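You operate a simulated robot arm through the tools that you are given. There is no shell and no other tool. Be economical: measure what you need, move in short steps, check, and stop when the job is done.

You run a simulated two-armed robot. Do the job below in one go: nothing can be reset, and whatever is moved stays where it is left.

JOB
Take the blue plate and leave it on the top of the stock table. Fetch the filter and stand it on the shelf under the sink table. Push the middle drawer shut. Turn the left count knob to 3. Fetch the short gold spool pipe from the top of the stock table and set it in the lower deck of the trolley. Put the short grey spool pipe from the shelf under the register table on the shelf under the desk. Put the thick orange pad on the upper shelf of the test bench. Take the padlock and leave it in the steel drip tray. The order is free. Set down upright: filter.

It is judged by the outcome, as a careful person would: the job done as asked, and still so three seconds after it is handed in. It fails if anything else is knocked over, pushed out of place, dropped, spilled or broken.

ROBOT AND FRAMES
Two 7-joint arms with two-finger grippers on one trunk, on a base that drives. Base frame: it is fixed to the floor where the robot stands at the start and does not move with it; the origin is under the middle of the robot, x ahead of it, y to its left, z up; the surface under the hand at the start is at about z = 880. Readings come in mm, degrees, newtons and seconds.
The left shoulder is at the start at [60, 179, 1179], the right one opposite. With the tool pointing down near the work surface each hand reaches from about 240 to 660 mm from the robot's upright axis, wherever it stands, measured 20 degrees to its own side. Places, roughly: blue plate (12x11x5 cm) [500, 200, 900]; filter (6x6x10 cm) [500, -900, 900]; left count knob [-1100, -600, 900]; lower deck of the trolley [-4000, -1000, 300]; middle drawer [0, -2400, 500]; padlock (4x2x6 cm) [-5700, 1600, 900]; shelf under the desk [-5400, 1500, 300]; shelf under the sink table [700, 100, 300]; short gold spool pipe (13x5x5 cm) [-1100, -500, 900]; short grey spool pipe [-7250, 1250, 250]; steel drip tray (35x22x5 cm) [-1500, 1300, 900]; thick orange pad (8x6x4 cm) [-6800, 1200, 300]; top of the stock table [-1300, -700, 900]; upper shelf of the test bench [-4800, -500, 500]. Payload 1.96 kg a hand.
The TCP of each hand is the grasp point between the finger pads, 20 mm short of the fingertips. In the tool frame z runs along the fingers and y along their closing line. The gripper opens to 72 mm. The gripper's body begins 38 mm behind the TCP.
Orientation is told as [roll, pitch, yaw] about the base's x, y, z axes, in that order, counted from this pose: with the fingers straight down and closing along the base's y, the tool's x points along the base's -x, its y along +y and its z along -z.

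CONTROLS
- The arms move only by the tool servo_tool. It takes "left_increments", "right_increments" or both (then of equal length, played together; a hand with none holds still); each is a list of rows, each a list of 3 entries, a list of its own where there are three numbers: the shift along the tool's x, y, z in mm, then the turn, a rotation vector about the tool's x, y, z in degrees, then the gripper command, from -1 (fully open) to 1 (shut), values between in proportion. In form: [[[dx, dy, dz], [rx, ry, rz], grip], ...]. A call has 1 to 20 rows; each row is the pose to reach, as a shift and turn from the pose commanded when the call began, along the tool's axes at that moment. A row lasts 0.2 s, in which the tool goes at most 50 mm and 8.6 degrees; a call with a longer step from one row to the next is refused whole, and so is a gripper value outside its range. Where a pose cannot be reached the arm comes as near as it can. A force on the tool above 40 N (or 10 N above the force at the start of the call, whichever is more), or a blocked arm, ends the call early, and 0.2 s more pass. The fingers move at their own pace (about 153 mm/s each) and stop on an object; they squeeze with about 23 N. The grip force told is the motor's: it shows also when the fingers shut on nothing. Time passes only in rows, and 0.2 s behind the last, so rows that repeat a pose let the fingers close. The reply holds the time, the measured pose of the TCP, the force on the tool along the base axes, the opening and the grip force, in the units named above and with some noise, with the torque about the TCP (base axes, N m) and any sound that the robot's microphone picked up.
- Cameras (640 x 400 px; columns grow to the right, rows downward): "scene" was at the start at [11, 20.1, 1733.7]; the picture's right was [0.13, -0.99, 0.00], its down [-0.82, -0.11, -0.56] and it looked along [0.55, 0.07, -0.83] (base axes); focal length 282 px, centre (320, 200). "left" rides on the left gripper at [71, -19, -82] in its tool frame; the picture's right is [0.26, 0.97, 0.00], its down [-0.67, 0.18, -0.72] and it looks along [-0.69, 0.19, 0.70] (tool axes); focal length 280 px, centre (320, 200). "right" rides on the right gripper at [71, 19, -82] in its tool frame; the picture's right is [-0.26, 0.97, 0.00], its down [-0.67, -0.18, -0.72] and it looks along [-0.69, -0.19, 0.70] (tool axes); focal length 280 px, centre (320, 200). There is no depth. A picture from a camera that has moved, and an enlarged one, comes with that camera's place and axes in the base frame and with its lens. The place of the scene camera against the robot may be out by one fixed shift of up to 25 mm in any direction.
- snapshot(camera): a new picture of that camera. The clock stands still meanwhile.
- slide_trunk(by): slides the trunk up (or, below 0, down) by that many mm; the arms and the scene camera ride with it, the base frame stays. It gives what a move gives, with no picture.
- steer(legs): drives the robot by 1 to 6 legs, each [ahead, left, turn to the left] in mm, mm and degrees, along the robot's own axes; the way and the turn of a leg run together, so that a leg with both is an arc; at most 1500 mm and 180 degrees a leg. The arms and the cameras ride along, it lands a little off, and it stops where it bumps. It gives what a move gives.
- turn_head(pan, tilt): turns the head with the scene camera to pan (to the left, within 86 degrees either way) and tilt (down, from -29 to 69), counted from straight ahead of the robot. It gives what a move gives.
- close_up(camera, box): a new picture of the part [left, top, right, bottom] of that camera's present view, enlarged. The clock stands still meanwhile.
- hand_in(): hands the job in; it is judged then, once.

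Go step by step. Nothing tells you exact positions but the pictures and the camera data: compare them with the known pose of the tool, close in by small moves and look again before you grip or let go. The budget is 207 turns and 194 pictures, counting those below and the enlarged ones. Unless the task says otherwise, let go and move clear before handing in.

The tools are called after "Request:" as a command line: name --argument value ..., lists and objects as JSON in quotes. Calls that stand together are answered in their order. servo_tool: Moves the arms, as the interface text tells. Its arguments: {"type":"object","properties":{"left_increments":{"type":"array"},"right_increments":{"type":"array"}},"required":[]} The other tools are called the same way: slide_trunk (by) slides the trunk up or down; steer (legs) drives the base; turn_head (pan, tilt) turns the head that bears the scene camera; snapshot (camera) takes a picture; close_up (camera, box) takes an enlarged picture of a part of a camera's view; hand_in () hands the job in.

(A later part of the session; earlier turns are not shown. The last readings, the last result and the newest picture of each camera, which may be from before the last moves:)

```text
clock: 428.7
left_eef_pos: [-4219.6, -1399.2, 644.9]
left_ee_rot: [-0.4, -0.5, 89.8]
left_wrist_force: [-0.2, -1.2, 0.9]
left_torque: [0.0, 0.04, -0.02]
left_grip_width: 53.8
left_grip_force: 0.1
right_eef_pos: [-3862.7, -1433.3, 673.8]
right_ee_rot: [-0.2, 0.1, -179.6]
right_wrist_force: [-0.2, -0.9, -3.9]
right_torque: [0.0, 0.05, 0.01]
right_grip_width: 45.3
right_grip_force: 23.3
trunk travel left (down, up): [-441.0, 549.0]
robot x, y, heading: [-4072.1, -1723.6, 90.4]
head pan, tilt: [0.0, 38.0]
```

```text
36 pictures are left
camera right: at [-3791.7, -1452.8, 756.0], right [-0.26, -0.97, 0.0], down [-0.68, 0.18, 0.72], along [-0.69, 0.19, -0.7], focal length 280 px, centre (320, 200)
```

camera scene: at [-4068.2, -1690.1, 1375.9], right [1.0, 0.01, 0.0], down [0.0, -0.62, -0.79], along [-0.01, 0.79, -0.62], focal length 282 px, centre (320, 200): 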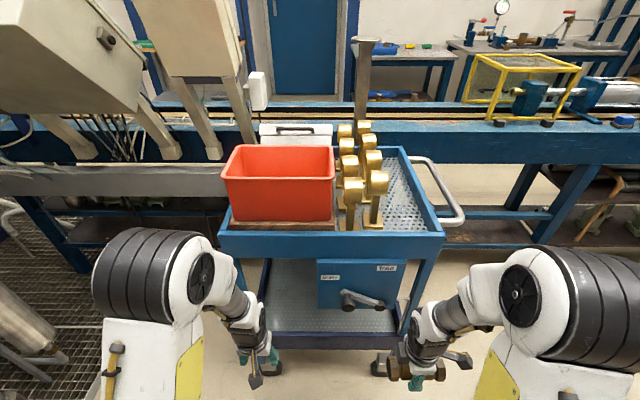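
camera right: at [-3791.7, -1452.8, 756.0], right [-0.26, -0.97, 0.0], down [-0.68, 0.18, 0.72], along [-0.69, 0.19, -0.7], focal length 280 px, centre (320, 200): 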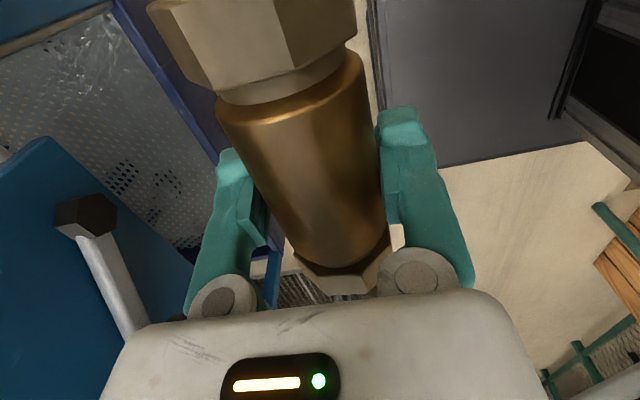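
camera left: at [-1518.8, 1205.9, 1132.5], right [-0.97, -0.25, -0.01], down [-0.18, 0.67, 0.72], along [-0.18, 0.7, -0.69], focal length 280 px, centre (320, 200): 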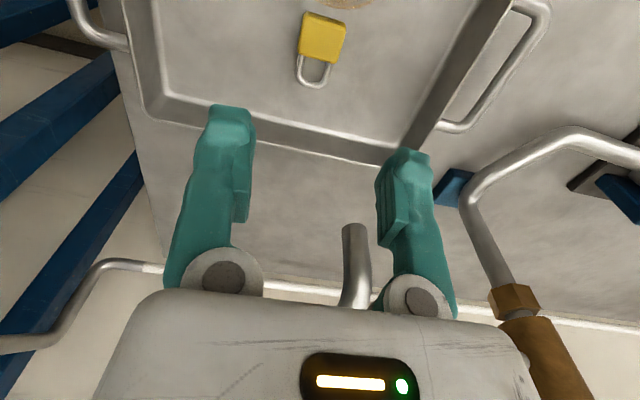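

The lower deck (about z = 300, y -1180..-800) is free on its left half, x -4284..-4080; the right half has a box with a lever above it. I shift left, lower, and stretch the right arm forward.

Request:
steer --legs '[[0, 330, -0.4]]'

Request:
slide_trunk --by -215

Request:
servo_tool --right_increments '[[[0, -40, 0], [0, 0, 0], 1], [[0, -80, 0], [0, 0, 0], 1], [[0, -120, 0], [0, 0, 0], 1], [[0, -160, 0], [0, 0, 0], 1], [[0, -200, 0], [0, 0, 0], 1], [[0, -235, 0], [0, 0, 0], 1], [[0, -235, 0], [0, 0, 0], 1]]'

Request:
turn_head --pan -15 --tilt 35

Request:
snapshot --camera "scene"

Request:
snapshot --camera "right"

```text
clock: 430.9
left_eef_pos: [-4541.4, -1399.0, 645.6]
left_ee_rot: [-0.3, -0.6, 89.1]
left_wrist_force: [-0.5, 1.0, 0.2]
left_torque: [0.01, 0.0, 0.02]
left_grip_width: 54.0
left_grip_force: 0.1
right_eef_pos: [-4188.0, -1435.7, 674.1]
right_ee_rot: [-0.1, 0.1, 179.7]
right_wrist_force: [-0.8, -0.7, -3.6]
right_torque: [0.04, 0.02, 0.01]
right_grip_width: 45.3
right_grip_force: 23.2
trunk travel left (down, up): [-441.0, 549.0]
robot x, y, heading: [-4395.3, -1727.9, 89.9]
head pan, tilt: [0.0, 38.0]
```

```text
clock: 433.2
left_eef_pos: [-4541.2, -1398.1, 430.6]
left_ee_rot: [-0.4, -0.6, 89.2]
left_wrist_force: [0.0, -0.2, 0.6]
left_torque: [0.0, -0.01, 0.0]
left_grip_width: 53.9
left_grip_force: 0.1
right_eef_pos: [-4186.1, -1436.9, 458.4]
right_ee_rot: [-0.2, 0.0, 179.7]
right_wrist_force: [0.2, -0.3, -4.2]
right_torque: [0.0, 0.04, -0.03]
right_grip_width: 45.4
right_grip_force: 22.7
trunk travel left (down, up): [-226.0, 764.0]
robot x, y, heading: [-4395.9, -1727.7, 89.5]
head pan, tilt: [0.0, 38.0]
```

```text
clock: 434.8
left_eef_pos: [-4542.0, -1397.4, 430.1]
left_ee_rot: [-0.4, -0.6, 89.1]
left_wrist_force: [-0.4, 0.9, -0.3]
left_torque: [0.01, 0.01, -0.05]
left_grip_width: 54.0
left_grip_force: 0.1
right_eef_pos: [-4184.8, -1200.8, 459.1]
right_ee_rot: [-0.2, 0.1, 179.7]
right_wrist_force: [0.4, 0.2, -4.1]
right_torque: [-0.02, 0.02, 0.01]
right_grip_width: 45.0
right_grip_force: 22.7
trunk travel left (down, up): [-226.0, 764.0]
robot x, y, heading: [-4395.6, -1724.3, 89.2]
head pan, tilt: [0.0, 38.0]
```

```text
clock: 435.6
left_eef_pos: [-4541.9, -1398.4, 430.6]
left_ee_rot: [-0.3, -0.6, 89.0]
left_wrist_force: [0.5, -0.7, -0.1]
left_torque: [0.0, 0.01, -0.03]
left_grip_width: 53.9
left_grip_force: 0.1
right_eef_pos: [-4183.5, -1200.8, 457.9]
right_ee_rot: [-0.1, 0.1, 179.7]
right_wrist_force: [0.5, 0.1, -3.7]
right_torque: [0.0, -0.02, -0.02]
right_grip_width: 45.4
right_grip_force: 22.6
trunk travel left (down, up): [-226.0, 764.0]
robot x, y, heading: [-4396.5, -1730.2, 89.8]
head pan, tilt: [-15.0, 35.0]
```

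```text
35 pictures are left
camera scene: at [-4371.9, -1691.2, 1165.4], right [0.96, -0.26, 0.0], down [-0.15, -0.55, -0.82], along [0.22, 0.79, -0.57], focal length 282 px, centre (320, 200)
```

scene: 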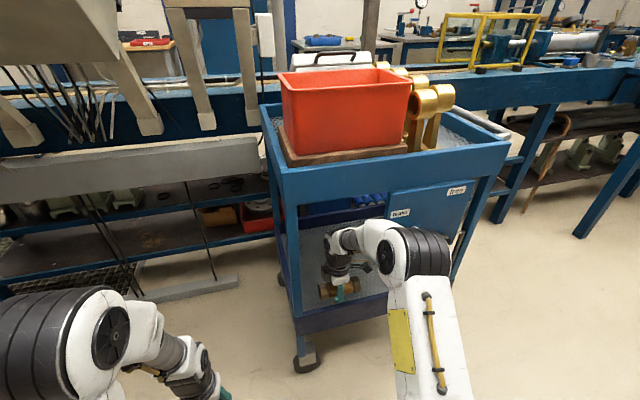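

```text
34 pictures are left
camera right: at [-4112.9, -1220.7, 541.6], right [-0.27, -0.96, 0.0], down [-0.67, 0.18, 0.72], along [-0.69, 0.19, -0.7], focal length 280 px, centre (320, 200)
```

right: 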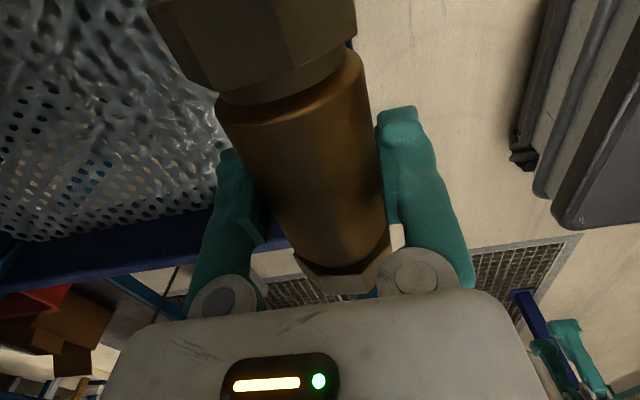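

The elbow would come against the box on the trolley if I went on like this. I back off, move the right hand further out to its own side so the elbow trails behind, and shift the robot left to match.

Request:
steer --legs '[[-120, 0, 0], [0, 135, 0]]'

Request:
servo_tool --right_increments '[[[40, 10, 0], [0, 0, 0], 1], [[80, 20, 0], [0, 0, 0], 1], [[120, 35, 0], [0, 0, 0], 1], [[135, 50, 0], [0, 0, 0], 1], [[135, 50, 0], [0, 0, 0], 1]]'

Request:
turn_head --pan -28 --tilt 35

Request:
snapshot --camera "scene"

```text
clock: 437.7
left_eef_pos: [-4680.2, -1518.3, 429.8]
left_ee_rot: [-0.4, -0.6, 89.1]
left_wrist_force: [0.3, 0.0, 0.3]
left_torque: [0.01, 0.01, -0.01]
left_grip_width: 54.3
left_grip_force: 0.0
right_eef_pos: [-4322.2, -1319.1, 460.1]
right_ee_rot: [-0.2, 0.1, 179.7]
right_wrist_force: [0.2, 0.3, -3.6]
right_torque: [-0.01, 0.02, -0.01]
right_grip_width: 45.2
right_grip_force: 23.0
trunk travel left (down, up): [-226.0, 764.0]
robot x, y, heading: [-4533.8, -1852.3, 89.7]
head pan, tilt: [-15.0, 35.0]
```

```text
clock: 438.9
left_eef_pos: [-4680.6, -1517.4, 429.9]
left_ee_rot: [-0.3, -0.6, 89.1]
left_wrist_force: [0.2, 0.7, 0.1]
left_torque: [0.02, 0.02, 0.01]
left_grip_width: 54.0
left_grip_force: 0.1
right_eef_pos: [-4187.5, -1369.8, 459.9]
right_ee_rot: [-0.2, -0.1, 179.7]
right_wrist_force: [0.4, 0.7, -4.5]
right_torque: [-0.03, 0.05, -0.02]
right_grip_width: 44.9
right_grip_force: 22.6
trunk travel left (down, up): [-226.0, 764.0]
robot x, y, heading: [-4530.0, -1847.4, 89.9]
head pan, tilt: [-15.0, 35.0]
```

```text
clock: 439.6
left_eef_pos: [-4679.9, -1517.2, 430.5]
left_ee_rot: [-0.3, -0.6, 89.1]
left_wrist_force: [0.1, 0.1, -0.1]
left_torque: [-0.02, 0.0, -0.03]
left_grip_width: 53.8
left_grip_force: 0.1
right_eef_pos: [-4187.8, -1370.8, 459.2]
right_ee_rot: [-0.2, 0.0, 179.7]
right_wrist_force: [-0.3, 0.4, -5.1]
right_torque: [0.0, 0.03, 0.0]
right_grip_width: 45.2
right_grip_force: 23.3
trunk travel left (down, up): [-226.0, 764.0]
robot x, y, heading: [-4531.9, -1848.1, 89.6]
head pan, tilt: [-28.0, 35.0]
```

```text
33 pictures are left
camera scene: at [-4491.0, -1817.9, 1165.4], right [0.88, -0.47, 0.0], down [-0.27, -0.51, -0.82], along [0.39, 0.72, -0.57], focal length 282 px, centre (320, 200)
```

scene: 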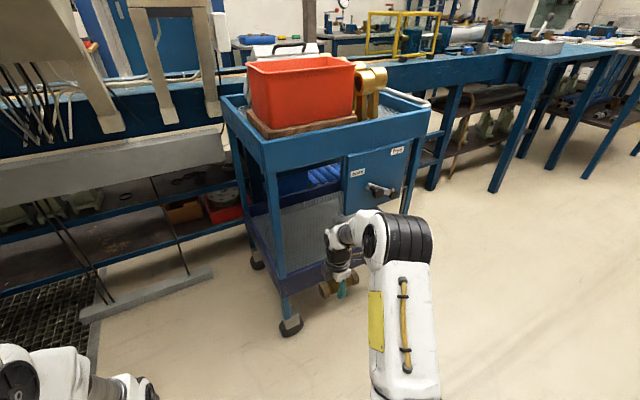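

The elbow would still foul the box. As the pipe lies along the hand's tilt axis, I can pitch the hand forward without tipping the pipe; I try 40 degrees and see where the elbow goes.

Request:
servo_tool --right_increments '[[[0, 0, 0], [8, 0, 0], 1], [[0, 0, 0], [16, 0, 0], 1], [[0, 0, 0], [24, 0, 0], 1], [[0, 0, 0], [32, 0, 0], 1], [[0, 0, 0], [40, 0, 0], 1], [[0, 0, 0], [40, 0, 0], 1]]'

Request:
snapshot --camera "scene"

```text
clock: 441.1
left_eef_pos: [-4679.7, -1517.7, 430.4]
left_ee_rot: [-0.3, -0.6, 89.2]
left_wrist_force: [-0.3, 0.2, -0.1]
left_torque: [0.01, -0.01, -0.03]
left_grip_width: 54.2
left_grip_force: 0.1
right_eef_pos: [-4188.2, -1370.3, 458.8]
right_ee_rot: [-40.2, 0.0, 179.7]
right_wrist_force: [0.7, 0.0, -3.8]
right_torque: [0.02, 0.03, 0.01]
right_grip_width: 45.4
right_grip_force: 22.7
trunk travel left (down, up): [-226.0, 764.0]
robot x, y, heading: [-4533.0, -1847.5, 89.7]
head pan, tilt: [-28.0, 35.0]
```

```text
32 pictures are left
camera scene: at [-4490.9, -1817.9, 1165.4], right [0.88, -0.47, 0.0], down [-0.27, -0.51, -0.82], along [0.39, 0.72, -0.57], focal length 282 px, centre (320, 200)
```

scene: 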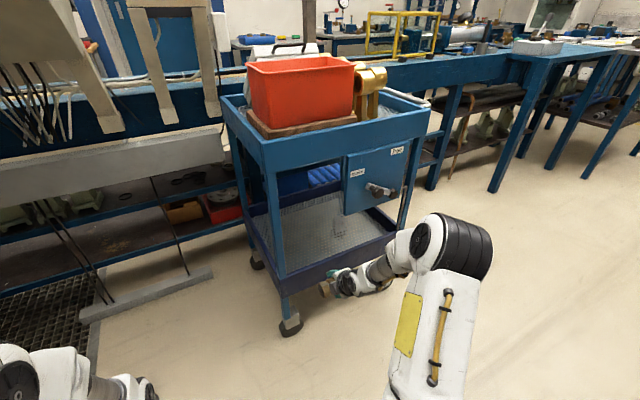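

With the pitch the elbow trails better, and the forearm should pass under the box. I lower a little, go left and nearer, and check the clearances by eye.

Request:
slide_trunk --by -32

Request:
steer --legs '[[120, 40, 0]]'

Request:
close_up --camera "scene" --box '[200, 100, 500, 340]'

Request:
snapshot --camera "right"

```text
clock: 441.8
left_eef_pos: [-4679.2, -1517.0, 398.0]
left_ee_rot: [-0.4, -0.7, 89.1]
left_wrist_force: [0.5, 0.1, 0.5]
left_torque: [-0.01, 0.01, 0.0]
left_grip_width: 53.7
left_grip_force: 0.1
right_eef_pos: [-4189.2, -1370.0, 427.9]
right_ee_rot: [-40.2, 0.0, 179.7]
right_wrist_force: [-0.3, 0.1, -3.9]
right_torque: [0.0, 0.06, -0.01]
right_grip_width: 45.4
right_grip_force: 23.3
trunk travel left (down, up): [-194.0, 796.0]
robot x, y, heading: [-4534.9, -1848.1, 89.7]
head pan, tilt: [-28.0, 35.0]
```

```text
clock: 443.1
left_eef_pos: [-4720.2, -1397.9, 398.1]
left_ee_rot: [-0.3, -0.6, 89.3]
left_wrist_force: [-0.5, 0.0, 0.0]
left_torque: [0.01, 0.03, 0.05]
left_grip_width: 53.8
left_grip_force: 0.1
right_eef_pos: [-4229.5, -1249.7, 426.9]
right_ee_rot: [-40.2, 0.0, 179.9]
right_wrist_force: [0.6, 0.0, -4.3]
right_torque: [0.01, 0.04, 0.03]
right_grip_width: 45.1
right_grip_force: 22.8
trunk travel left (down, up): [-194.0, 796.0]
robot x, y, heading: [-4573.1, -1729.5, 89.5]
head pan, tilt: [-28.0, 35.0]
```

```text
1.67 times, centred on (350, 220) of scene
camera zoom: at [-4530.9, -1698.3, 1133.4], right [0.88, -0.47, 0.0], down [-0.27, -0.51, -0.82], along [0.39, 0.72, -0.57], focal length 469 px, centre (270, 167)
```

zoom: 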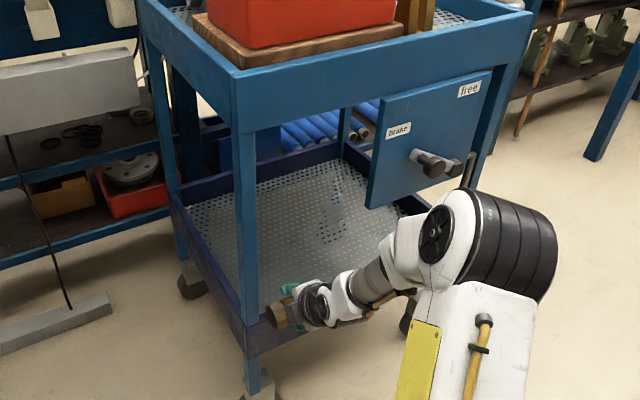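

```text
30 pictures are left
camera right: at [-4157.5, -1317.8, 478.5], right [-0.26, -0.74, -0.62], down [-0.68, -0.32, 0.66], along [-0.69, 0.6, -0.41], focal length 280 px, centre (320, 200)
```

right: 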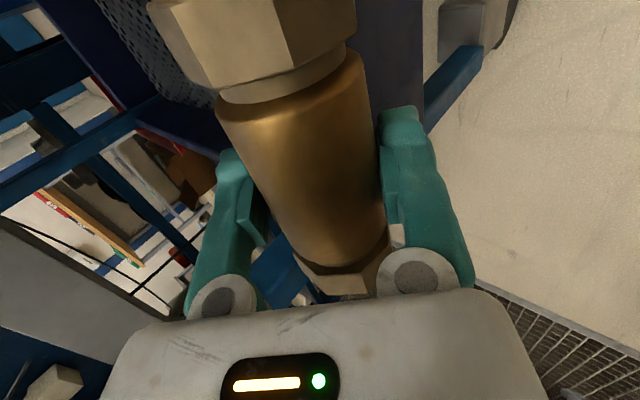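

The panel is a brake plate with a lever, and my elbow would meet it head-on. I instead approach obliquely from the left, heading about 55 degrees, so the elbow stays well in front of the trolley.

Request:
steer --legs '[[0, 199, 0], [0, 0, -34.5], [200, 140, 0]]'

Request:
turn_head --pan 0 --tilt 35

Request:
snapshot --camera "scene"

Request:
snapshot --camera "right"

```text
clock: 444.1
left_eef_pos: [-4784.8, -1397.4, 399.1]
left_ee_rot: [-0.2, -0.5, 89.2]
left_wrist_force: [0.1, -0.6, -0.4]
left_torque: [0.01, 0.02, 0.01]
left_grip_width: 54.1
left_grip_force: 0.1
right_eef_pos: [-4280.3, -1251.6, 429.0]
right_ee_rot: [-40.3, 0.5, 178.0]
right_wrist_force: [1.0, 0.0, -4.6]
right_torque: [0.01, 0.02, -0.02]
right_grip_width: 45.3
right_grip_force: 22.8
trunk travel left (down, up): [-194.0, 796.0]
robot x, y, heading: [-4641.1, -1726.3, 89.8]
head pan, tilt: [-28.0, 35.0]
stopped in leg 1: the force on the tool passed its limit at 77 N (the readings are from after the stop); the commanded pose is now the measured one
```

```text
clock: 445.1
left_eef_pos: [-4784.7, -1398.4, 398.9]
left_ee_rot: [-0.3, -0.6, 89.2]
left_wrist_force: [0.5, 0.4, -0.2]
left_torque: [-0.01, 0.01, 0.01]
left_grip_width: 54.2
left_grip_force: 0.0
right_eef_pos: [-4281.1, -1252.1, 427.8]
right_ee_rot: [-40.4, 0.4, 178.1]
right_wrist_force: [0.2, 0.6, -4.2]
right_torque: [0.02, 0.03, -0.03]
right_grip_width: 45.4
right_grip_force: 23.0
trunk travel left (down, up): [-194.0, 796.0]
robot x, y, heading: [-4636.6, -1728.7, 89.7]
head pan, tilt: [0.0, 35.0]
```

```text
29 pictures are left
camera scene: at [-4636.6, -1687.6, 1133.4], right [1.0, -0.01, 0.0], down [0.0, -0.57, -0.82], along [0.0, 0.82, -0.57], focal length 282 px, centre (320, 200)
```

scene: 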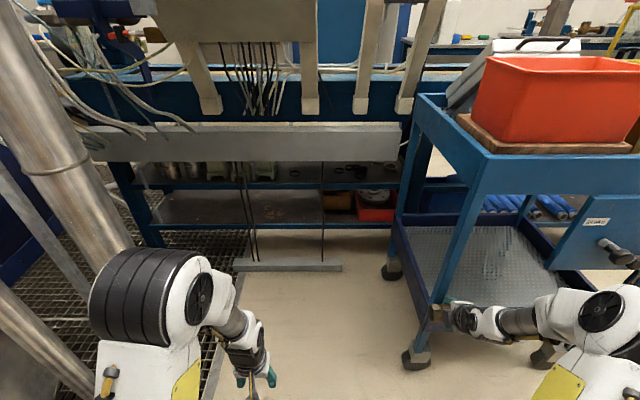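

```text
28 pictures are left
camera right: at [-4211.7, -1321.3, 479.8], right [-0.28, -0.73, -0.63], down [-0.69, -0.3, 0.66], along [-0.67, 0.62, -0.42], focal length 280 px, centre (320, 200)
```

right: 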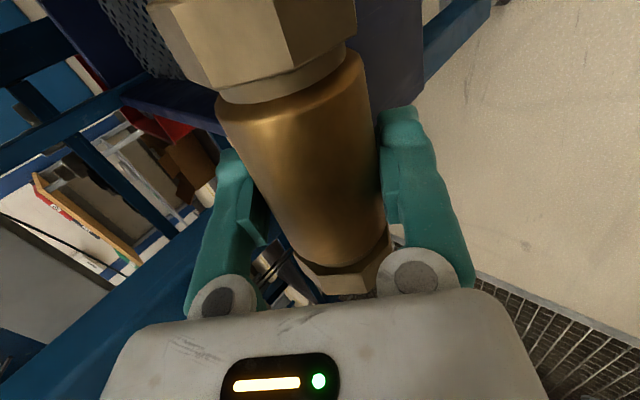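

The pipe's end touched the trolley's front-left post; its front must be nearer than I took it (about y = -1225). I back off first, then take the oblique approach, stopping short to look.

Request:
steer --legs '[[-120, 0, 0], [0, 125, 0], [0, 0, -34.7], [280, 196, 0]]'

Request:
turn_head --pan -5 --tilt 35

Request:
snapshot --camera "scene"

Request:
snapshot --camera "right"

```text
clock: 450.7
left_eef_pos: [-4690.8, -1148.0, 398.8]
left_ee_rot: [-0.3, -0.6, 54.2]
left_wrist_force: [0.0, -0.3, -0.3]
left_torque: [0.03, -0.01, 0.01]
left_grip_width: 54.2
left_grip_force: 0.0
right_eef_pos: [-4194.7, -1314.9, 428.6]
right_ee_rot: [-40.5, 0.4, 143.0]
right_wrist_force: [0.7, -0.7, -4.9]
right_torque: [0.02, 0.04, 0.01]
right_grip_width: 45.4
right_grip_force: 23.0
trunk travel left (down, up): [-194.0, 796.0]
robot x, y, heading: [-4760.3, -1502.0, 54.7]
head pan, tilt: [0.0, 35.0]
```

```text
clock: 451.4
left_eef_pos: [-4690.4, -1148.3, 399.0]
left_ee_rot: [-0.2, -0.6, 54.2]
left_wrist_force: [0.1, 0.5, 0.1]
left_torque: [-0.02, 0.03, 0.03]
left_grip_width: 54.1
left_grip_force: 0.1
right_eef_pos: [-4193.7, -1315.7, 428.6]
right_ee_rot: [-40.2, 0.4, 143.0]
right_wrist_force: [-0.1, 0.6, -4.5]
right_torque: [0.03, 0.01, 0.0]
right_grip_width: 45.3
right_grip_force: 22.7
trunk travel left (down, up): [-194.0, 796.0]
robot x, y, heading: [-4758.7, -1500.1, 54.6]
head pan, tilt: [-5.0, 35.0]
```

```text
27 pictures are left
camera scene: at [-4735.8, -1471.8, 1133.4], right [0.76, -0.65, 0.0], down [-0.37, -0.44, -0.82], along [0.53, 0.63, -0.57], focal length 282 px, centre (320, 200)
```

scene: 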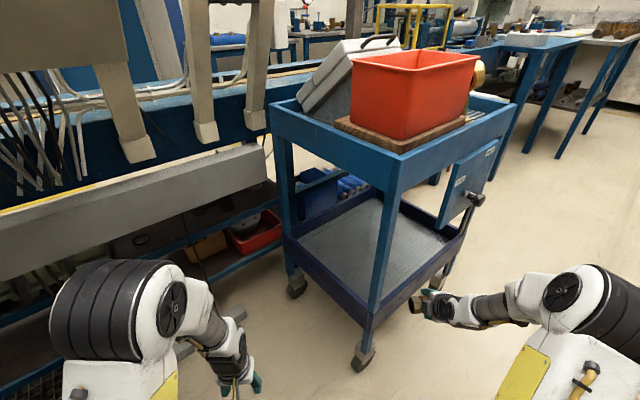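

```text
26 pictures are left
camera right: at [-4177.2, -1412.5, 479.8], right [-0.65, -0.43, -0.63], down [-0.74, 0.15, 0.66], along [-0.19, 0.89, -0.42], focal length 280 px, centre (320, 200)
```

right: 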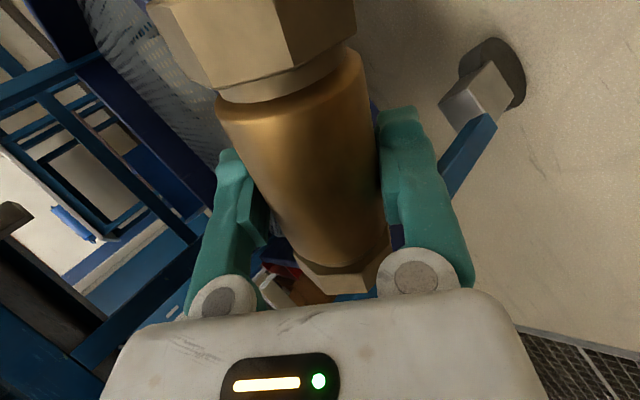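

The elbow now stays well in front. From this view and the caster seen by the hand camera, the front-left post is near [-4275, -1200]; the opening's middle is near x = -4165. I raise 40 mm to clear the lip and go in.

Request:
slide_trunk --by 42

Request:
steer --legs '[[17, -24, 0], [98, 70, 0]]'

Request:
snapshot --camera "scene"

Request:
snapshot --camera "right"

```text
clock: 452.2
left_eef_pos: [-4690.8, -1146.8, 439.4]
left_ee_rot: [-0.3, -0.6, 54.1]
left_wrist_force: [0.1, 0.0, 0.1]
left_torque: [-0.04, 0.02, 0.02]
left_grip_width: 54.0
left_grip_force: 0.0
right_eef_pos: [-4193.6, -1314.0, 469.8]
right_ee_rot: [-40.3, 0.3, 143.1]
right_wrist_force: [0.3, -0.2, -5.1]
right_torque: [0.02, 0.03, 0.0]
right_grip_width: 45.5
right_grip_force: 23.4
trunk travel left (down, up): [-236.0, 754.0]
robot x, y, heading: [-4760.2, -1501.5, 54.8]
head pan, tilt: [-5.0, 35.0]
```

```text
clock: 453.9
left_eef_pos: [-4662.6, -1027.6, 439.6]
left_ee_rot: [-0.3, -0.6, 54.4]
left_wrist_force: [0.6, -1.5, 0.4]
left_torque: [-0.03, 0.0, -0.05]
left_grip_width: 54.2
left_grip_force: 0.1
right_eef_pos: [-4165.3, -1194.2, 469.8]
right_ee_rot: [-40.3, 0.4, 143.1]
right_wrist_force: [1.0, -0.2, -3.9]
right_torque: [-0.02, 0.03, -0.03]
right_grip_width: 45.3
right_grip_force: 23.4
trunk travel left (down, up): [-236.0, 754.0]
robot x, y, heading: [-4733.2, -1381.2, 54.8]
head pan, tilt: [-5.0, 35.0]
```

```text
25 pictures are left
camera scene: at [-4707.3, -1351.3, 1175.4], right [0.77, -0.64, 0.0], down [-0.37, -0.44, -0.82], along [0.53, 0.63, -0.57], focal length 282 px, centre (320, 200)
```

scene: 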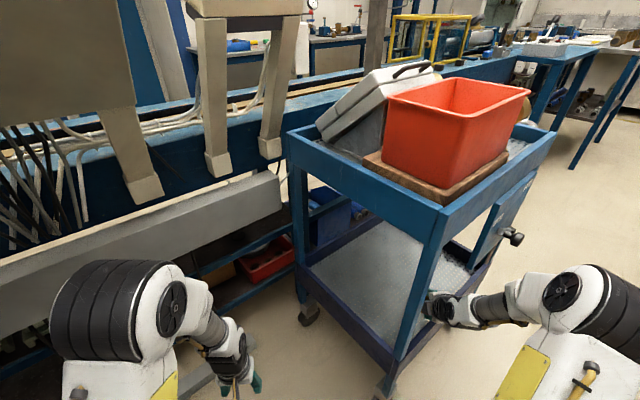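

```text
24 pictures are left
camera right: at [-4148.9, -1290.7, 521.8], right [-0.65, -0.43, -0.63], down [-0.74, 0.15, 0.66], along [-0.19, 0.89, -0.42], focal length 280 px, centre (320, 200)
```

right: 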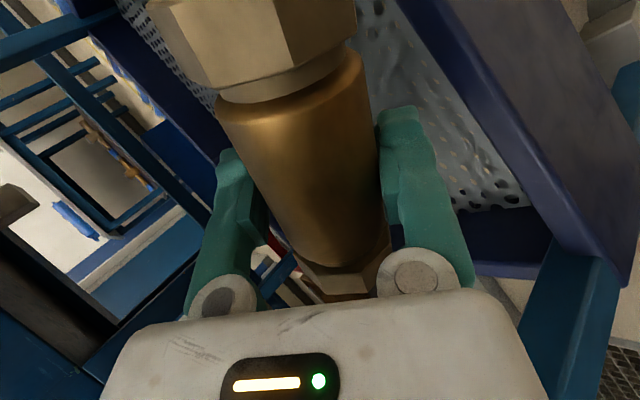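

The pipe is over the deck, its near end still before the lip (lip at y about -1203, post at [-4284, -1205]). I pull the left hand in for safety and go 85 mm further.

Request:
servo_tool --left_increments '[[[30, 0, 0], [0, 0, 0], -0.5], [[60, 0, 0], [0, 0, 0], -0.5], [[60, 0, 0], [0, 0, 0], -0.5]]'

Request:
steer --legs '[[69, 49, 0]]'

Request:
snapshot --camera "right"

Request:
snapshot --camera "scene"

```text
clock: 454.7
left_eef_pos: [-4686.0, -1059.7, 437.8]
left_ee_rot: [-0.2, -0.5, 54.4]
left_wrist_force: [-0.4, 0.4, -0.1]
left_torque: [0.0, -0.05, -0.02]
left_grip_width: 53.9
left_grip_force: 0.2
left hand out of reach, approached as far as the arm can: row 2, 3
right_eef_pos: [-4165.0, -1193.8, 469.9]
right_ee_rot: [-40.2, 0.4, 143.2]
right_wrist_force: [0.8, -0.3, -3.9]
right_torque: [0.03, 0.0, 0.01]
right_grip_width: 45.3
right_grip_force: 23.4
trunk travel left (down, up): [-236.0, 754.0]
robot x, y, heading: [-4730.7, -1380.3, 54.8]
head pan, tilt: [-5.0, 35.0]
```

```text
clock: 455.8
left_eef_pos: [-4686.1, -975.1, 438.5]
left_ee_rot: [-0.3, -0.5, 54.3]
left_wrist_force: [-0.4, -0.4, -0.5]
left_torque: [0.01, 0.02, -0.03]
left_grip_width: 54.1
left_grip_force: 0.1
right_eef_pos: [-4165.9, -1109.0, 468.4]
right_ee_rot: [-40.3, 0.4, 143.1]
right_wrist_force: [0.6, -0.3, -4.5]
right_torque: [0.03, 0.02, 0.03]
right_grip_width: 45.4
right_grip_force: 22.9
trunk travel left (down, up): [-236.0, 754.0]
robot x, y, heading: [-4729.8, -1296.2, 54.9]
head pan, tilt: [-5.0, 35.0]
```

```text
23 pictures are left
camera right: at [-4149.8, -1206.1, 521.7], right [-0.65, -0.43, -0.63], down [-0.74, 0.15, 0.66], along [-0.19, 0.89, -0.42], focal length 280 px, centre (320, 200)
```

right: 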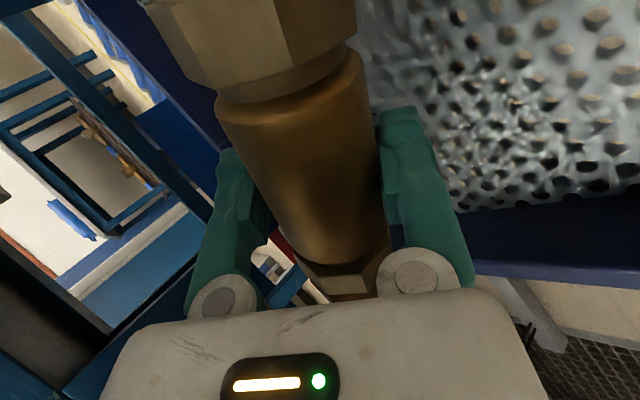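

```text
22 pictures are left
camera scene: at [-4708.2, -1266.0, 1175.4], right [0.76, -0.65, 0.0], down [-0.37, -0.44, -0.82], along [0.53, 0.63, -0.57], focal length 282 px, centre (320, 200)
```

scene: 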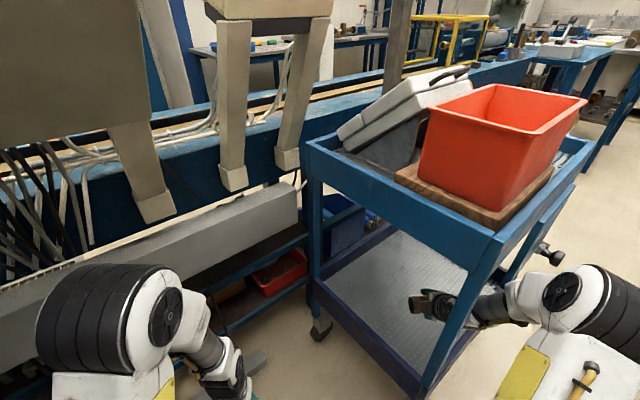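

The pipe is inside, clear of lip, post and panel. I lower it in small steps until it touches.

Request:
servo_tool --right_increments '[[[0, 9.6, 11.5], [0, 0, 0], 1], [[0, 19.3, 23], [0, 0, 0], 1], [[0, 25.7, 30.6], [0, 0, 0], 1], [[0, 29.6, 35.2], [0, 0, 0], 1], [[0, 32.2, 38.3], [0, 0, 0], 1], [[0, 34.7, 41.4], [0, 0, 0], 1], [[0, 37.3, 44.4], [0, 0, 0], 1], [[0, 39.9, 47.5], [0, 0, 0], 1], [[0, 42.4, 50.6], [0, 0, 0], 1], [[0, 45, 53.6], [0, 0, 0], 1], [[0, 45, 53.6], [0, 0, 0], 1]]'

Request:
snapshot --camera "right"

```text
clock: 458.1
left_eef_pos: [-4685.9, -979.9, 441.9]
left_ee_rot: [0.2, -1.0, 54.1]
left_wrist_force: [-1.2, 0.4, 0.0]
left_torque: [0.01, 0.0, 0.0]
left_grip_width: 54.0
left_grip_force: 0.1
right_eef_pos: [-4160.6, -1119.2, 403.2]
right_ee_rot: [-41.0, -0.1, 142.6]
right_wrist_force: [-0.2, 0.8, -4.2]
right_torque: [0.01, 0.04, -0.01]
right_grip_width: 45.6
right_grip_force: 23.2
trunk travel left (down, up): [-236.0, 754.0]
robot x, y, heading: [-4734.6, -1299.7, 54.3]
head pan, tilt: [-5.0, 35.0]
```

```text
21 pictures are left
camera right: at [-4146.1, -1217.3, 453.1], right [-0.65, -0.42, -0.63], down [-0.74, 0.15, 0.66], along [-0.18, 0.9, -0.4], focal length 280 px, centre (320, 200)
```

right: 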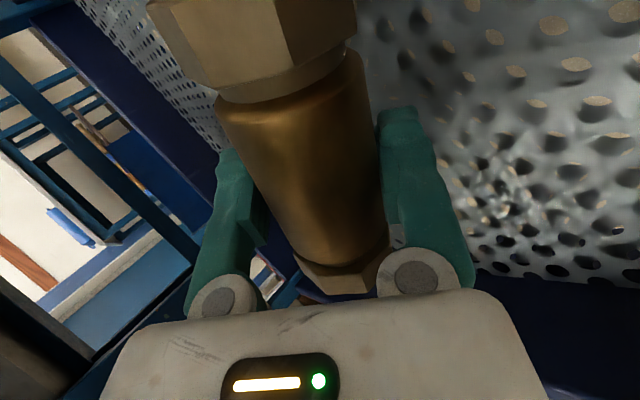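

The pose shifted slightly as if some arm part bears on something. I check with the scene camera.

Request:
close_up --camera "scene" --box '[340, 180, 640, 400]'

```text
1.82 times, centred on (490, 290) of scene
camera zoom: at [-4706.8, -1280.6, 1175.9], right [0.76, -0.65, -0.01], down [-0.37, -0.43, -0.82], along [0.53, 0.63, -0.57], focal length 512 px, centre (11, 36)
```

zoom: 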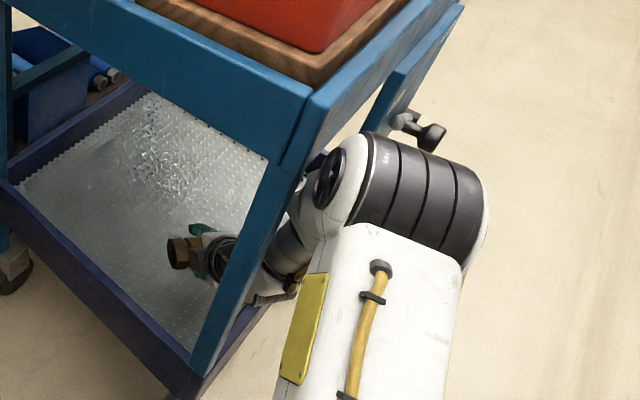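

The elbow has come close to the brake panel while the hand reached down. I undo that reach and lower with the trunk instead, which keeps the elbow low.

Request:
servo_tool --right_increments '[[[0, -12, -14], [0, 0, 0], 1], [[0, -24, -28], [0, 0, 0], 1], [[0, -36, -42], [0, 0, 0], 1], [[0, -45, -53.6], [0, 0, 0], 1], [[0, -45, -53.6], [0, 0, 0], 1]]'

Request:
close_up --camera "scene" --box '[340, 180, 640, 400]'

```text
clock: 459.4
left_eef_pos: [-4677.0, -977.8, 439.7]
left_ee_rot: [0.8, -0.4, 53.7]
left_wrist_force: [0.0, 0.0, 0.3]
left_torque: [-0.03, 0.04, 0.02]
left_grip_width: 54.1
left_grip_force: 0.1
right_eef_pos: [-4151.9, -1124.3, 461.0]
right_ee_rot: [-39.9, -0.5, 141.5]
right_wrist_force: [0.1, -0.8, -3.9]
right_torque: [0.02, 0.04, 0.02]
right_grip_width: 45.5
right_grip_force: 23.6
trunk travel left (down, up): [-236.0, 754.0]
robot x, y, heading: [-4728.7, -1291.5, 54.4]
head pan, tilt: [-5.0, 35.0]
```

```text
1.82 times, centred on (490, 290) of scene
camera zoom: at [-4687.8, -1274.8, 1175.1], right [0.76, -0.65, -0.02], down [-0.39, -0.43, -0.82], along [0.52, 0.63, -0.58], focal length 512 px, centre (11, 36)
```

zoom: 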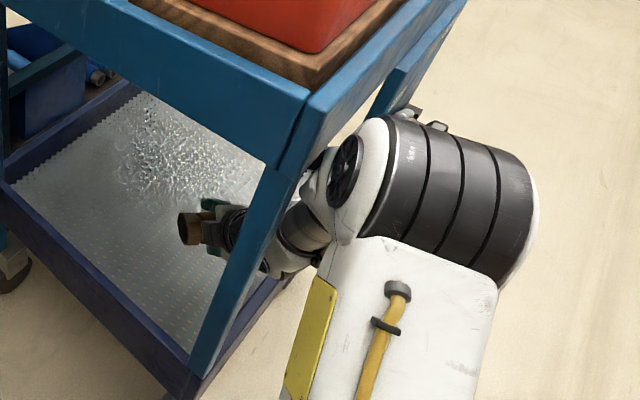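

Request:
steer --legs '[[-24, -17, 0]]'

Request:
slide_trunk --by -45

Request:
snapshot --camera "scene"

```text
clock: 460.2
left_eef_pos: [-4687.8, -1003.8, 437.0]
left_ee_rot: [-0.3, -0.4, 54.4]
left_wrist_force: [-1.2, 0.5, -0.2]
left_torque: [0.02, -0.03, 0.0]
left_grip_width: 54.1
left_grip_force: 0.0
right_eef_pos: [-4168.2, -1137.9, 471.5]
right_ee_rot: [-40.3, 0.2, 143.3]
right_wrist_force: [0.1, 0.8, -3.5]
right_torque: [0.04, 0.02, -0.01]
right_grip_width: 45.2
right_grip_force: 22.9
trunk travel left (down, up): [-236.0, 754.0]
robot x, y, heading: [-4732.1, -1324.9, 55.2]
head pan, tilt: [-5.0, 35.0]
```

```text
clock: 461.1
left_eef_pos: [-4687.8, -1005.5, 392.1]
left_ee_rot: [-0.3, -0.5, 54.5]
left_wrist_force: [0.1, -0.7, -0.7]
left_torque: [-0.01, -0.02, -0.03]
left_grip_width: 53.8
left_grip_force: 0.1
right_eef_pos: [-4167.0, -1138.6, 427.2]
right_ee_rot: [-40.5, 0.5, 143.4]
right_wrist_force: [0.4, 0.0, -3.8]
right_torque: [0.05, -0.01, 0.0]
right_grip_width: 45.4
right_grip_force: 22.6
trunk travel left (down, up): [-191.0, 799.0]
robot x, y, heading: [-4733.9, -1323.9, 55.0]
head pan, tilt: [-5.0, 35.0]
```

```text
18 pictures are left
camera scene: at [-4709.3, -1296.0, 1130.4], right [0.77, -0.64, 0.0], down [-0.37, -0.44, -0.82], along [0.53, 0.63, -0.57], focal length 282 px, centre (320, 200)
```

scene: 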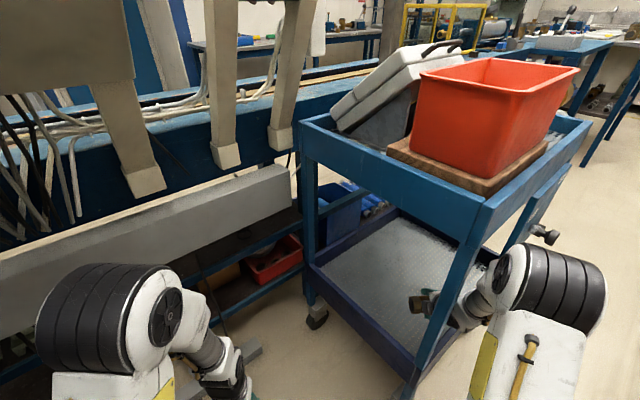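

Free again. I lower 30 mm, go in 25 mm, and lower further with the trunk in small steps.

Request:
slide_trunk --by -30

Request:
steer --legs '[[18, 13, 0]]'

Request:
slide_trunk --by -15

Request:
close_up --camera "scene" --box '[340, 180, 640, 400]'

Request:
snapshot --camera "right"

```text
clock: 461.8
left_eef_pos: [-4688.4, -1004.0, 362.2]
left_ee_rot: [-0.3, -0.5, 54.4]
left_wrist_force: [-0.6, 0.3, -0.2]
left_torque: [0.01, 0.01, -0.02]
left_grip_width: 53.7
left_grip_force: 0.1
right_eef_pos: [-4168.1, -1137.8, 396.3]
right_ee_rot: [-40.4, 0.3, 143.4]
right_wrist_force: [0.1, -0.1, -4.4]
right_torque: [0.02, 0.05, 0.01]
right_grip_width: 45.2
right_grip_force: 22.6
trunk travel left (down, up): [-161.0, 829.0]
robot x, y, heading: [-4734.0, -1327.1, 55.0]
head pan, tilt: [-5.0, 35.0]
```

```text
clock: 462.6
left_eef_pos: [-4687.9, -993.4, 362.7]
left_ee_rot: [-0.3, -0.5, 54.2]
left_wrist_force: [0.9, -0.9, 0.4]
left_torque: [0.01, 0.0, -0.03]
left_grip_width: 53.8
left_grip_force: 0.0
right_eef_pos: [-4165.0, -1134.8, 394.7]
right_ee_rot: [-40.2, 0.5, 142.5]
right_wrist_force: [-0.6, 0.3, -4.2]
right_torque: [0.03, 0.04, -0.03]
right_grip_width: 45.3
right_grip_force: 23.0
trunk travel left (down, up): [-161.0, 829.0]
robot x, y, heading: [-4735.4, -1312.1, 54.7]
head pan, tilt: [-5.0, 35.0]
stopped in leg 1: the robot was blocked; the commanded pose is now the measured one
```

```text
clock: 463.2
left_eef_pos: [-4687.6, -994.0, 347.2]
left_ee_rot: [-0.3, -0.4, 54.3]
left_wrist_force: [0.5, -1.2, 1.2]
left_torque: [-0.03, 0.0, 0.01]
left_grip_width: 54.1
left_grip_force: 0.0
right_eef_pos: [-4164.3, -1134.4, 379.2]
right_ee_rot: [-40.0, 0.4, 142.6]
right_wrist_force: [0.7, 0.7, -4.2]
right_torque: [-0.02, 0.05, -0.01]
right_grip_width: 45.4
right_grip_force: 22.6
trunk travel left (down, up): [-146.0, 844.0]
robot x, y, heading: [-4735.6, -1309.5, 54.9]
head pan, tilt: [-5.0, 35.0]
```

```text
1.82 times, centred on (490, 290) of scene
camera zoom: at [-4708.2, -1285.1, 1085.2], right [0.76, -0.65, 0.0], down [-0.37, -0.44, -0.82], along [0.53, 0.63, -0.57], focal length 512 px, centre (11, 36)
```

zoom: 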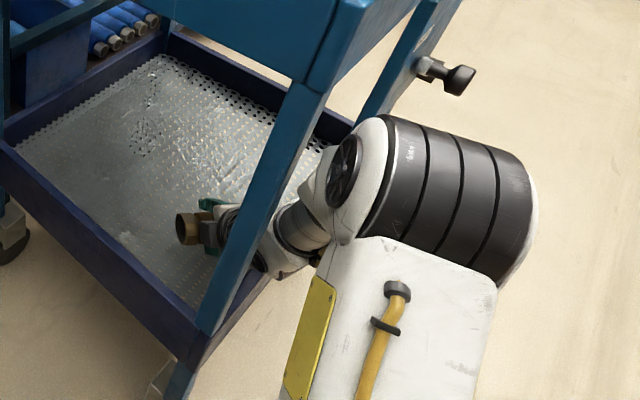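

```text
16 pictures are left
camera right: at [-4148.2, -1231.0, 431.2], right [-0.65, -0.43, -0.62], down [-0.73, 0.16, 0.66], along [-0.18, 0.89, -0.42], focal length 280 px, centre (320, 200)
```

right: 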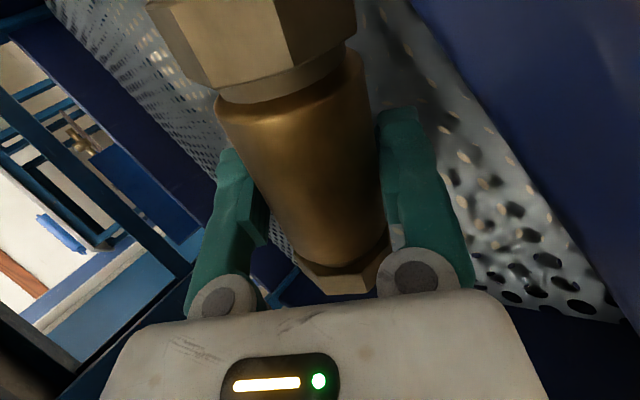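

The pipe is inside the lip with some 25 mm to spare. I lower by small hand steps until it touches the deck.

Request:
servo_tool --right_increments '[[[0, 2.6, 3.1], [0, 0, 0], 1], [[0, 5.1, 6.1], [0, 0, 0], 1], [[0, 7.7, 9.2], [0, 0, 0], 1], [[0, 10.3, 12.3], [0, 0, 0], 1], [[0, 12.9, 15.3], [0, 0, 0], 1], [[0, 12.9, 15.3], [0, 0, 0], 1]]'

Request:
snapshot --camera "right"

```text
clock: 464.7
left_eef_pos: [-4688.1, -996.1, 349.0]
left_ee_rot: [-0.3, -0.8, 54.0]
left_wrist_force: [0.6, -0.4, 0.0]
left_torque: [0.02, -0.03, -0.01]
left_grip_width: 54.1
left_grip_force: 0.0
right_eef_pos: [-4157.2, -1138.1, 369.6]
right_ee_rot: [-41.6, 0.8, 142.1]
right_wrist_force: [-18.5, 24.7, 21.4]
right_torque: [-2.29, 0.22, -1.8]
right_grip_width: 45.3
right_grip_force: 23.1
trunk travel left (down, up): [-146.0, 844.0]
robot x, y, heading: [-4733.9, -1314.6, 54.7]
head pan, tilt: [-5.0, 35.0]
stopped in row 6 (right hand): the force on the tool passed its limit at 41 N (the readings are from after the stop); the commanded pose is now the measured one
```

```text
15 pictures are left
camera right: at [-4144.1, -1235.7, 420.4], right [-0.64, -0.41, -0.64], down [-0.75, 0.15, 0.65], along [-0.17, 0.9, -0.41], focal length 280 px, centre (320, 200)
```

right: 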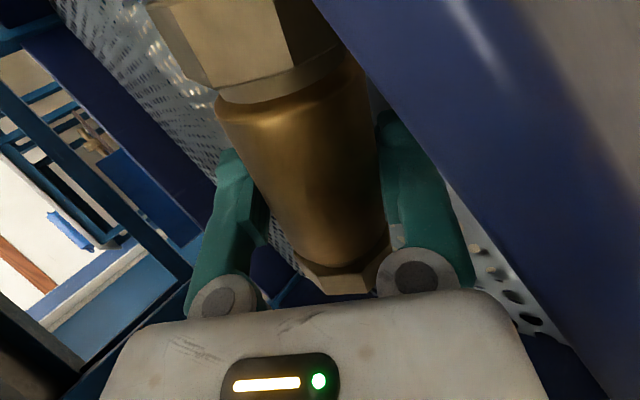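

The palm touches the front lip. I rise 15 mm and reduce the pitch to about 24 degrees about the pipe's axis, which lifts the palm off the lip.

Request:
servo_tool --right_increments '[[[0, -9.6, -11.5], [0, 0, 0], 1], [[0, -12.8, -15.3], [-3, 0, 0], 1], [[0, -12.8, -15.3], [-10, 0, 0], 1], [[0, -12.8, -15.3], [-17, 0, 0], 1], [[0, -12.8, -15.3], [-17, 0, 0], 1]]'

Request:
close_up --camera "scene" --box '[340, 180, 640, 400]'

```text
clock: 466.1
left_eef_pos: [-4658.7, -1006.9, 350.4]
left_ee_rot: [-0.1, -1.1, 51.8]
left_wrist_force: [0.5, -0.1, 0.2]
left_torque: [-0.02, -0.02, 0.02]
left_grip_width: 54.1
left_grip_force: 0.1
right_eef_pos: [-4134.2, -1169.4, 393.0]
right_ee_rot: [-25.1, -0.1, 139.2]
right_wrist_force: [-12.8, 45.8, 15.6]
right_torque: [-0.17, -0.09, 0.0]
right_grip_width: 48.2
right_grip_force: 23.1
right hand out of reach, approached as far as the arm can: row 4
trunk travel left (down, up): [-146.0, 844.0]
robot x, y, heading: [-4717.9, -1323.6, 52.0]
head pan, tilt: [-5.0, 35.0]
stopped in row 5 (right hand): the arm was blocked; the commanded pose is now the measured one
```

```text
1.82 times, centred on (490, 290) of scene
camera zoom: at [-4695.1, -1304.5, 1085.1], right [0.73, -0.68, -0.01], down [-0.39, -0.41, -0.82], along [0.56, 0.61, -0.57], focal length 512 px, centre (11, 36)
```

zoom: 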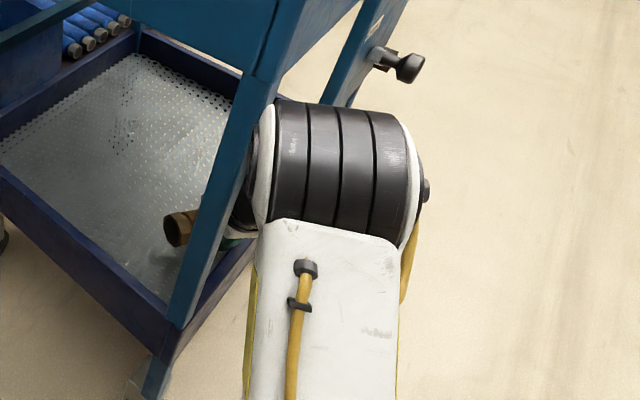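

The elbow swung against the trolley's post. I reverse that rotation at once.

Request:
servo_tool --right_increments '[[[0, 0, 0], [6, 0, 0], 1], [[0, 0, 0], [12, 0, 0], 1], [[0, 0, 0], [18, 0, 0], 1], [[0, 0, 0], [18, 0, 0], 1]]'

Request:
snapshot --camera "scene"

```text
clock: 467.1
left_eef_pos: [-4661.2, -1002.7, 346.6]
left_ee_rot: [-0.4, -0.5, 51.9]
left_wrist_force: [0.6, 0.3, -0.2]
left_torque: [0.02, -0.02, -0.01]
left_grip_width: 54.1
left_grip_force: 0.2
right_eef_pos: [-4137.2, -1163.9, 388.2]
right_ee_rot: [-42.3, 0.5, 139.7]
right_wrist_force: [-5.2, 12.1, -1.4]
right_torque: [-0.24, 0.03, -0.56]
right_grip_width: 46.1
right_grip_force: 23.1
trunk travel left (down, up): [-146.0, 844.0]
robot x, y, heading: [-4717.4, -1321.6, 52.4]
head pan, tilt: [-5.0, 35.0]
```

```text
13 pictures are left
camera scene: at [-4694.5, -1291.9, 1085.4], right [0.74, -0.68, 0.0], down [-0.39, -0.42, -0.82], along [0.55, 0.6, -0.57], focal length 282 px, centre (320, 200)
```

scene: 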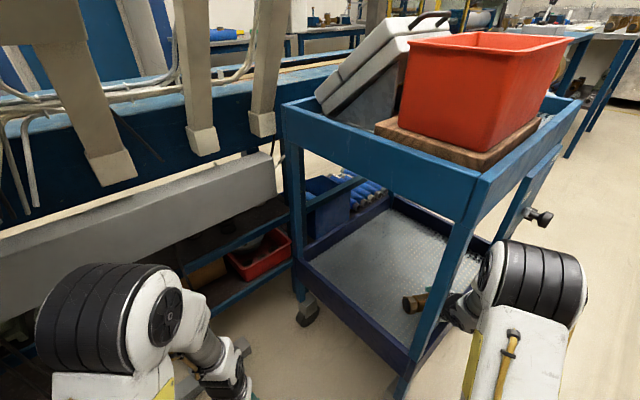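

I raise the pipe clear of the lip, back off a little, square the heading again and raise to the former entry height, to go in deeper and then lower by the trunk alone.

Request:
slide_trunk --by 45

Request:
steer --legs '[[-40, -25, 2.4]]'

Request:
slide_trunk --by 45

Request:
snapshot --camera "scene"

```text
clock: 468.0
left_eef_pos: [-4660.6, -1003.0, 392.5]
left_ee_rot: [-0.4, -0.6, 52.0]
left_wrist_force: [0.0, -0.5, -0.5]
left_torque: [-0.01, 0.0, 0.01]
left_grip_width: 53.9
left_grip_force: 0.1
right_eef_pos: [-4135.6, -1166.5, 433.4]
right_ee_rot: [-42.1, 0.6, 139.5]
right_wrist_force: [0.1, 0.3, -3.9]
right_torque: [-0.08, -0.04, 0.01]
right_grip_width: 45.8
right_grip_force: 22.6
trunk travel left (down, up): [-191.0, 799.0]
robot x, y, heading: [-4716.3, -1324.4, 52.5]
head pan, tilt: [-5.0, 35.0]
```

```text
clock: 468.9
left_eef_pos: [-4676.0, -1047.7, 392.4]
left_ee_rot: [-0.2, -0.5, 54.4]
left_wrist_force: [-0.5, 0.0, -0.1]
left_torque: [-0.03, 0.0, 0.01]
left_grip_width: 53.9
left_grip_force: 0.0
right_eef_pos: [-4146.7, -1187.7, 432.9]
right_ee_rot: [-42.1, 0.5, 141.9]
right_wrist_force: [0.0, 0.9, -4.0]
right_torque: [-0.1, -0.03, -0.01]
right_grip_width: 45.9
right_grip_force: 22.6
trunk travel left (down, up): [-191.0, 799.0]
robot x, y, heading: [-4724.1, -1370.0, 55.0]
head pan, tilt: [-5.0, 35.0]
```

```text
clock: 469.8
left_eef_pos: [-4677.3, -1046.7, 436.8]
left_ee_rot: [-0.3, -0.4, 54.4]
left_wrist_force: [0.1, 0.6, 0.0]
left_torque: [0.0, 0.02, -0.04]
left_grip_width: 54.2
left_grip_force: 0.1
right_eef_pos: [-4146.1, -1188.0, 478.7]
right_ee_rot: [-42.2, 0.6, 141.9]
right_wrist_force: [0.6, 0.2, -4.6]
right_torque: [-0.05, 0.0, -0.05]
right_grip_width: 46.1
right_grip_force: 23.1
trunk travel left (down, up): [-236.0, 754.0]
robot x, y, heading: [-4723.6, -1369.7, 54.9]
head pan, tilt: [-5.0, 35.0]
```

```text
12 pictures are left
camera scene: at [-4697.5, -1338.2, 1175.4], right [0.76, -0.64, 0.0], down [-0.37, -0.44, -0.82], along [0.53, 0.63, -0.57], focal length 282 px, centre (320, 200)
```

scene: 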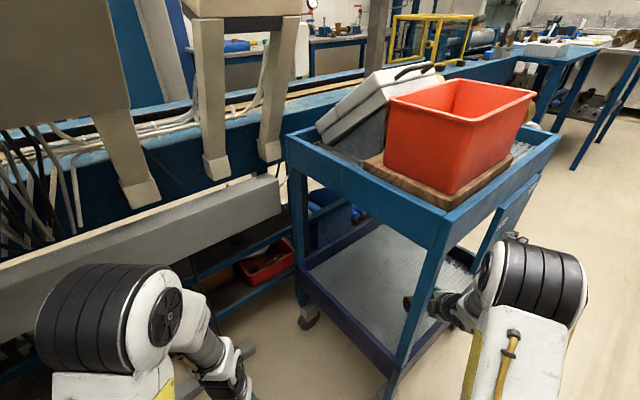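

My elbow posture has drifted closer to the trolley. I back out, swing the hand upright and pitch it again to restore the earlier, more trailing elbow, then look.

Request:
steer --legs '[[-165, -115, 0]]'

Request:
servo_tool --right_increments '[[[0, 0, 0], [-8, 0, 0], 1], [[0, 0, 0], [-16, 0, 0], 1], [[0, 0, 0], [-24, 0, 0], 1], [[0, 0, 0], [-32, 0, 0], 1], [[0, 0, 0], [-40, 0, 0], 1], [[0, 0, 0], [-42, 0, 0], 1], [[0, 0, 0], [-34, 0, 0], 1], [[0, 0, 0], [-26, 0, 0], 1], [[0, 0, 0], [-18, 0, 0], 1], [[0, 0, 0], [-10, 0, 0], 1], [[0, 0, 0], [-2, 0, 0], 1], [[0, 0, 0], [-2, 0, 0], 1]]'

Request:
snapshot --camera "scene"

```text
clock: 471.4
left_eef_pos: [-4677.6, -1247.6, 436.4]
left_ee_rot: [-0.3, -0.5, 54.3]
left_wrist_force: [-0.5, -0.8, -0.2]
left_torque: [-0.01, -0.02, 0.01]
left_grip_width: 54.1
left_grip_force: 0.1
right_eef_pos: [-4146.3, -1387.5, 477.9]
right_ee_rot: [-42.1, 0.6, 142.0]
right_wrist_force: [-0.4, -0.2, -3.8]
right_torque: [-0.09, -0.01, 0.03]
right_grip_width: 45.7
right_grip_force: 23.3
trunk travel left (down, up): [-236.0, 754.0]
robot x, y, heading: [-4719.7, -1567.6, 54.9]
head pan, tilt: [-5.0, 35.0]
```

```text
clock: 473.9
left_eef_pos: [-4677.2, -1246.3, 437.4]
left_ee_rot: [-0.3, -0.4, 54.5]
left_wrist_force: [0.9, -0.1, 0.6]
left_torque: [0.02, -0.01, 0.0]
left_grip_width: 53.8
left_grip_force: 0.0
right_eef_pos: [-4147.7, -1387.8, 475.8]
right_ee_rot: [-40.2, 0.6, 142.1]
right_wrist_force: [0.5, 0.8, -4.0]
right_torque: [-0.06, -0.07, 0.0]
right_grip_width: 45.7
right_grip_force: 22.5
right hand out of reach, approached as far as the arm can: row 2
trunk travel left (down, up): [-236.0, 754.0]
robot x, y, heading: [-4723.5, -1573.0, 55.0]
head pan, tilt: [-5.0, 35.0]
```

```text
11 pictures are left
camera scene: at [-4697.3, -1538.2, 1175.4], right [0.77, -0.64, 0.0], down [-0.37, -0.44, -0.82], along [0.53, 0.63, -0.57], focal length 282 px, centre (320, 200)
```

scene: 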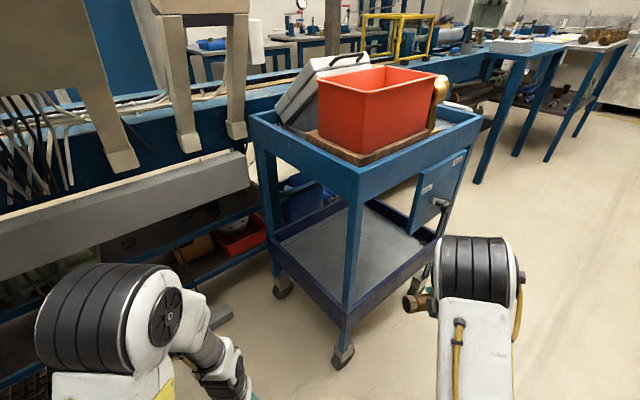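

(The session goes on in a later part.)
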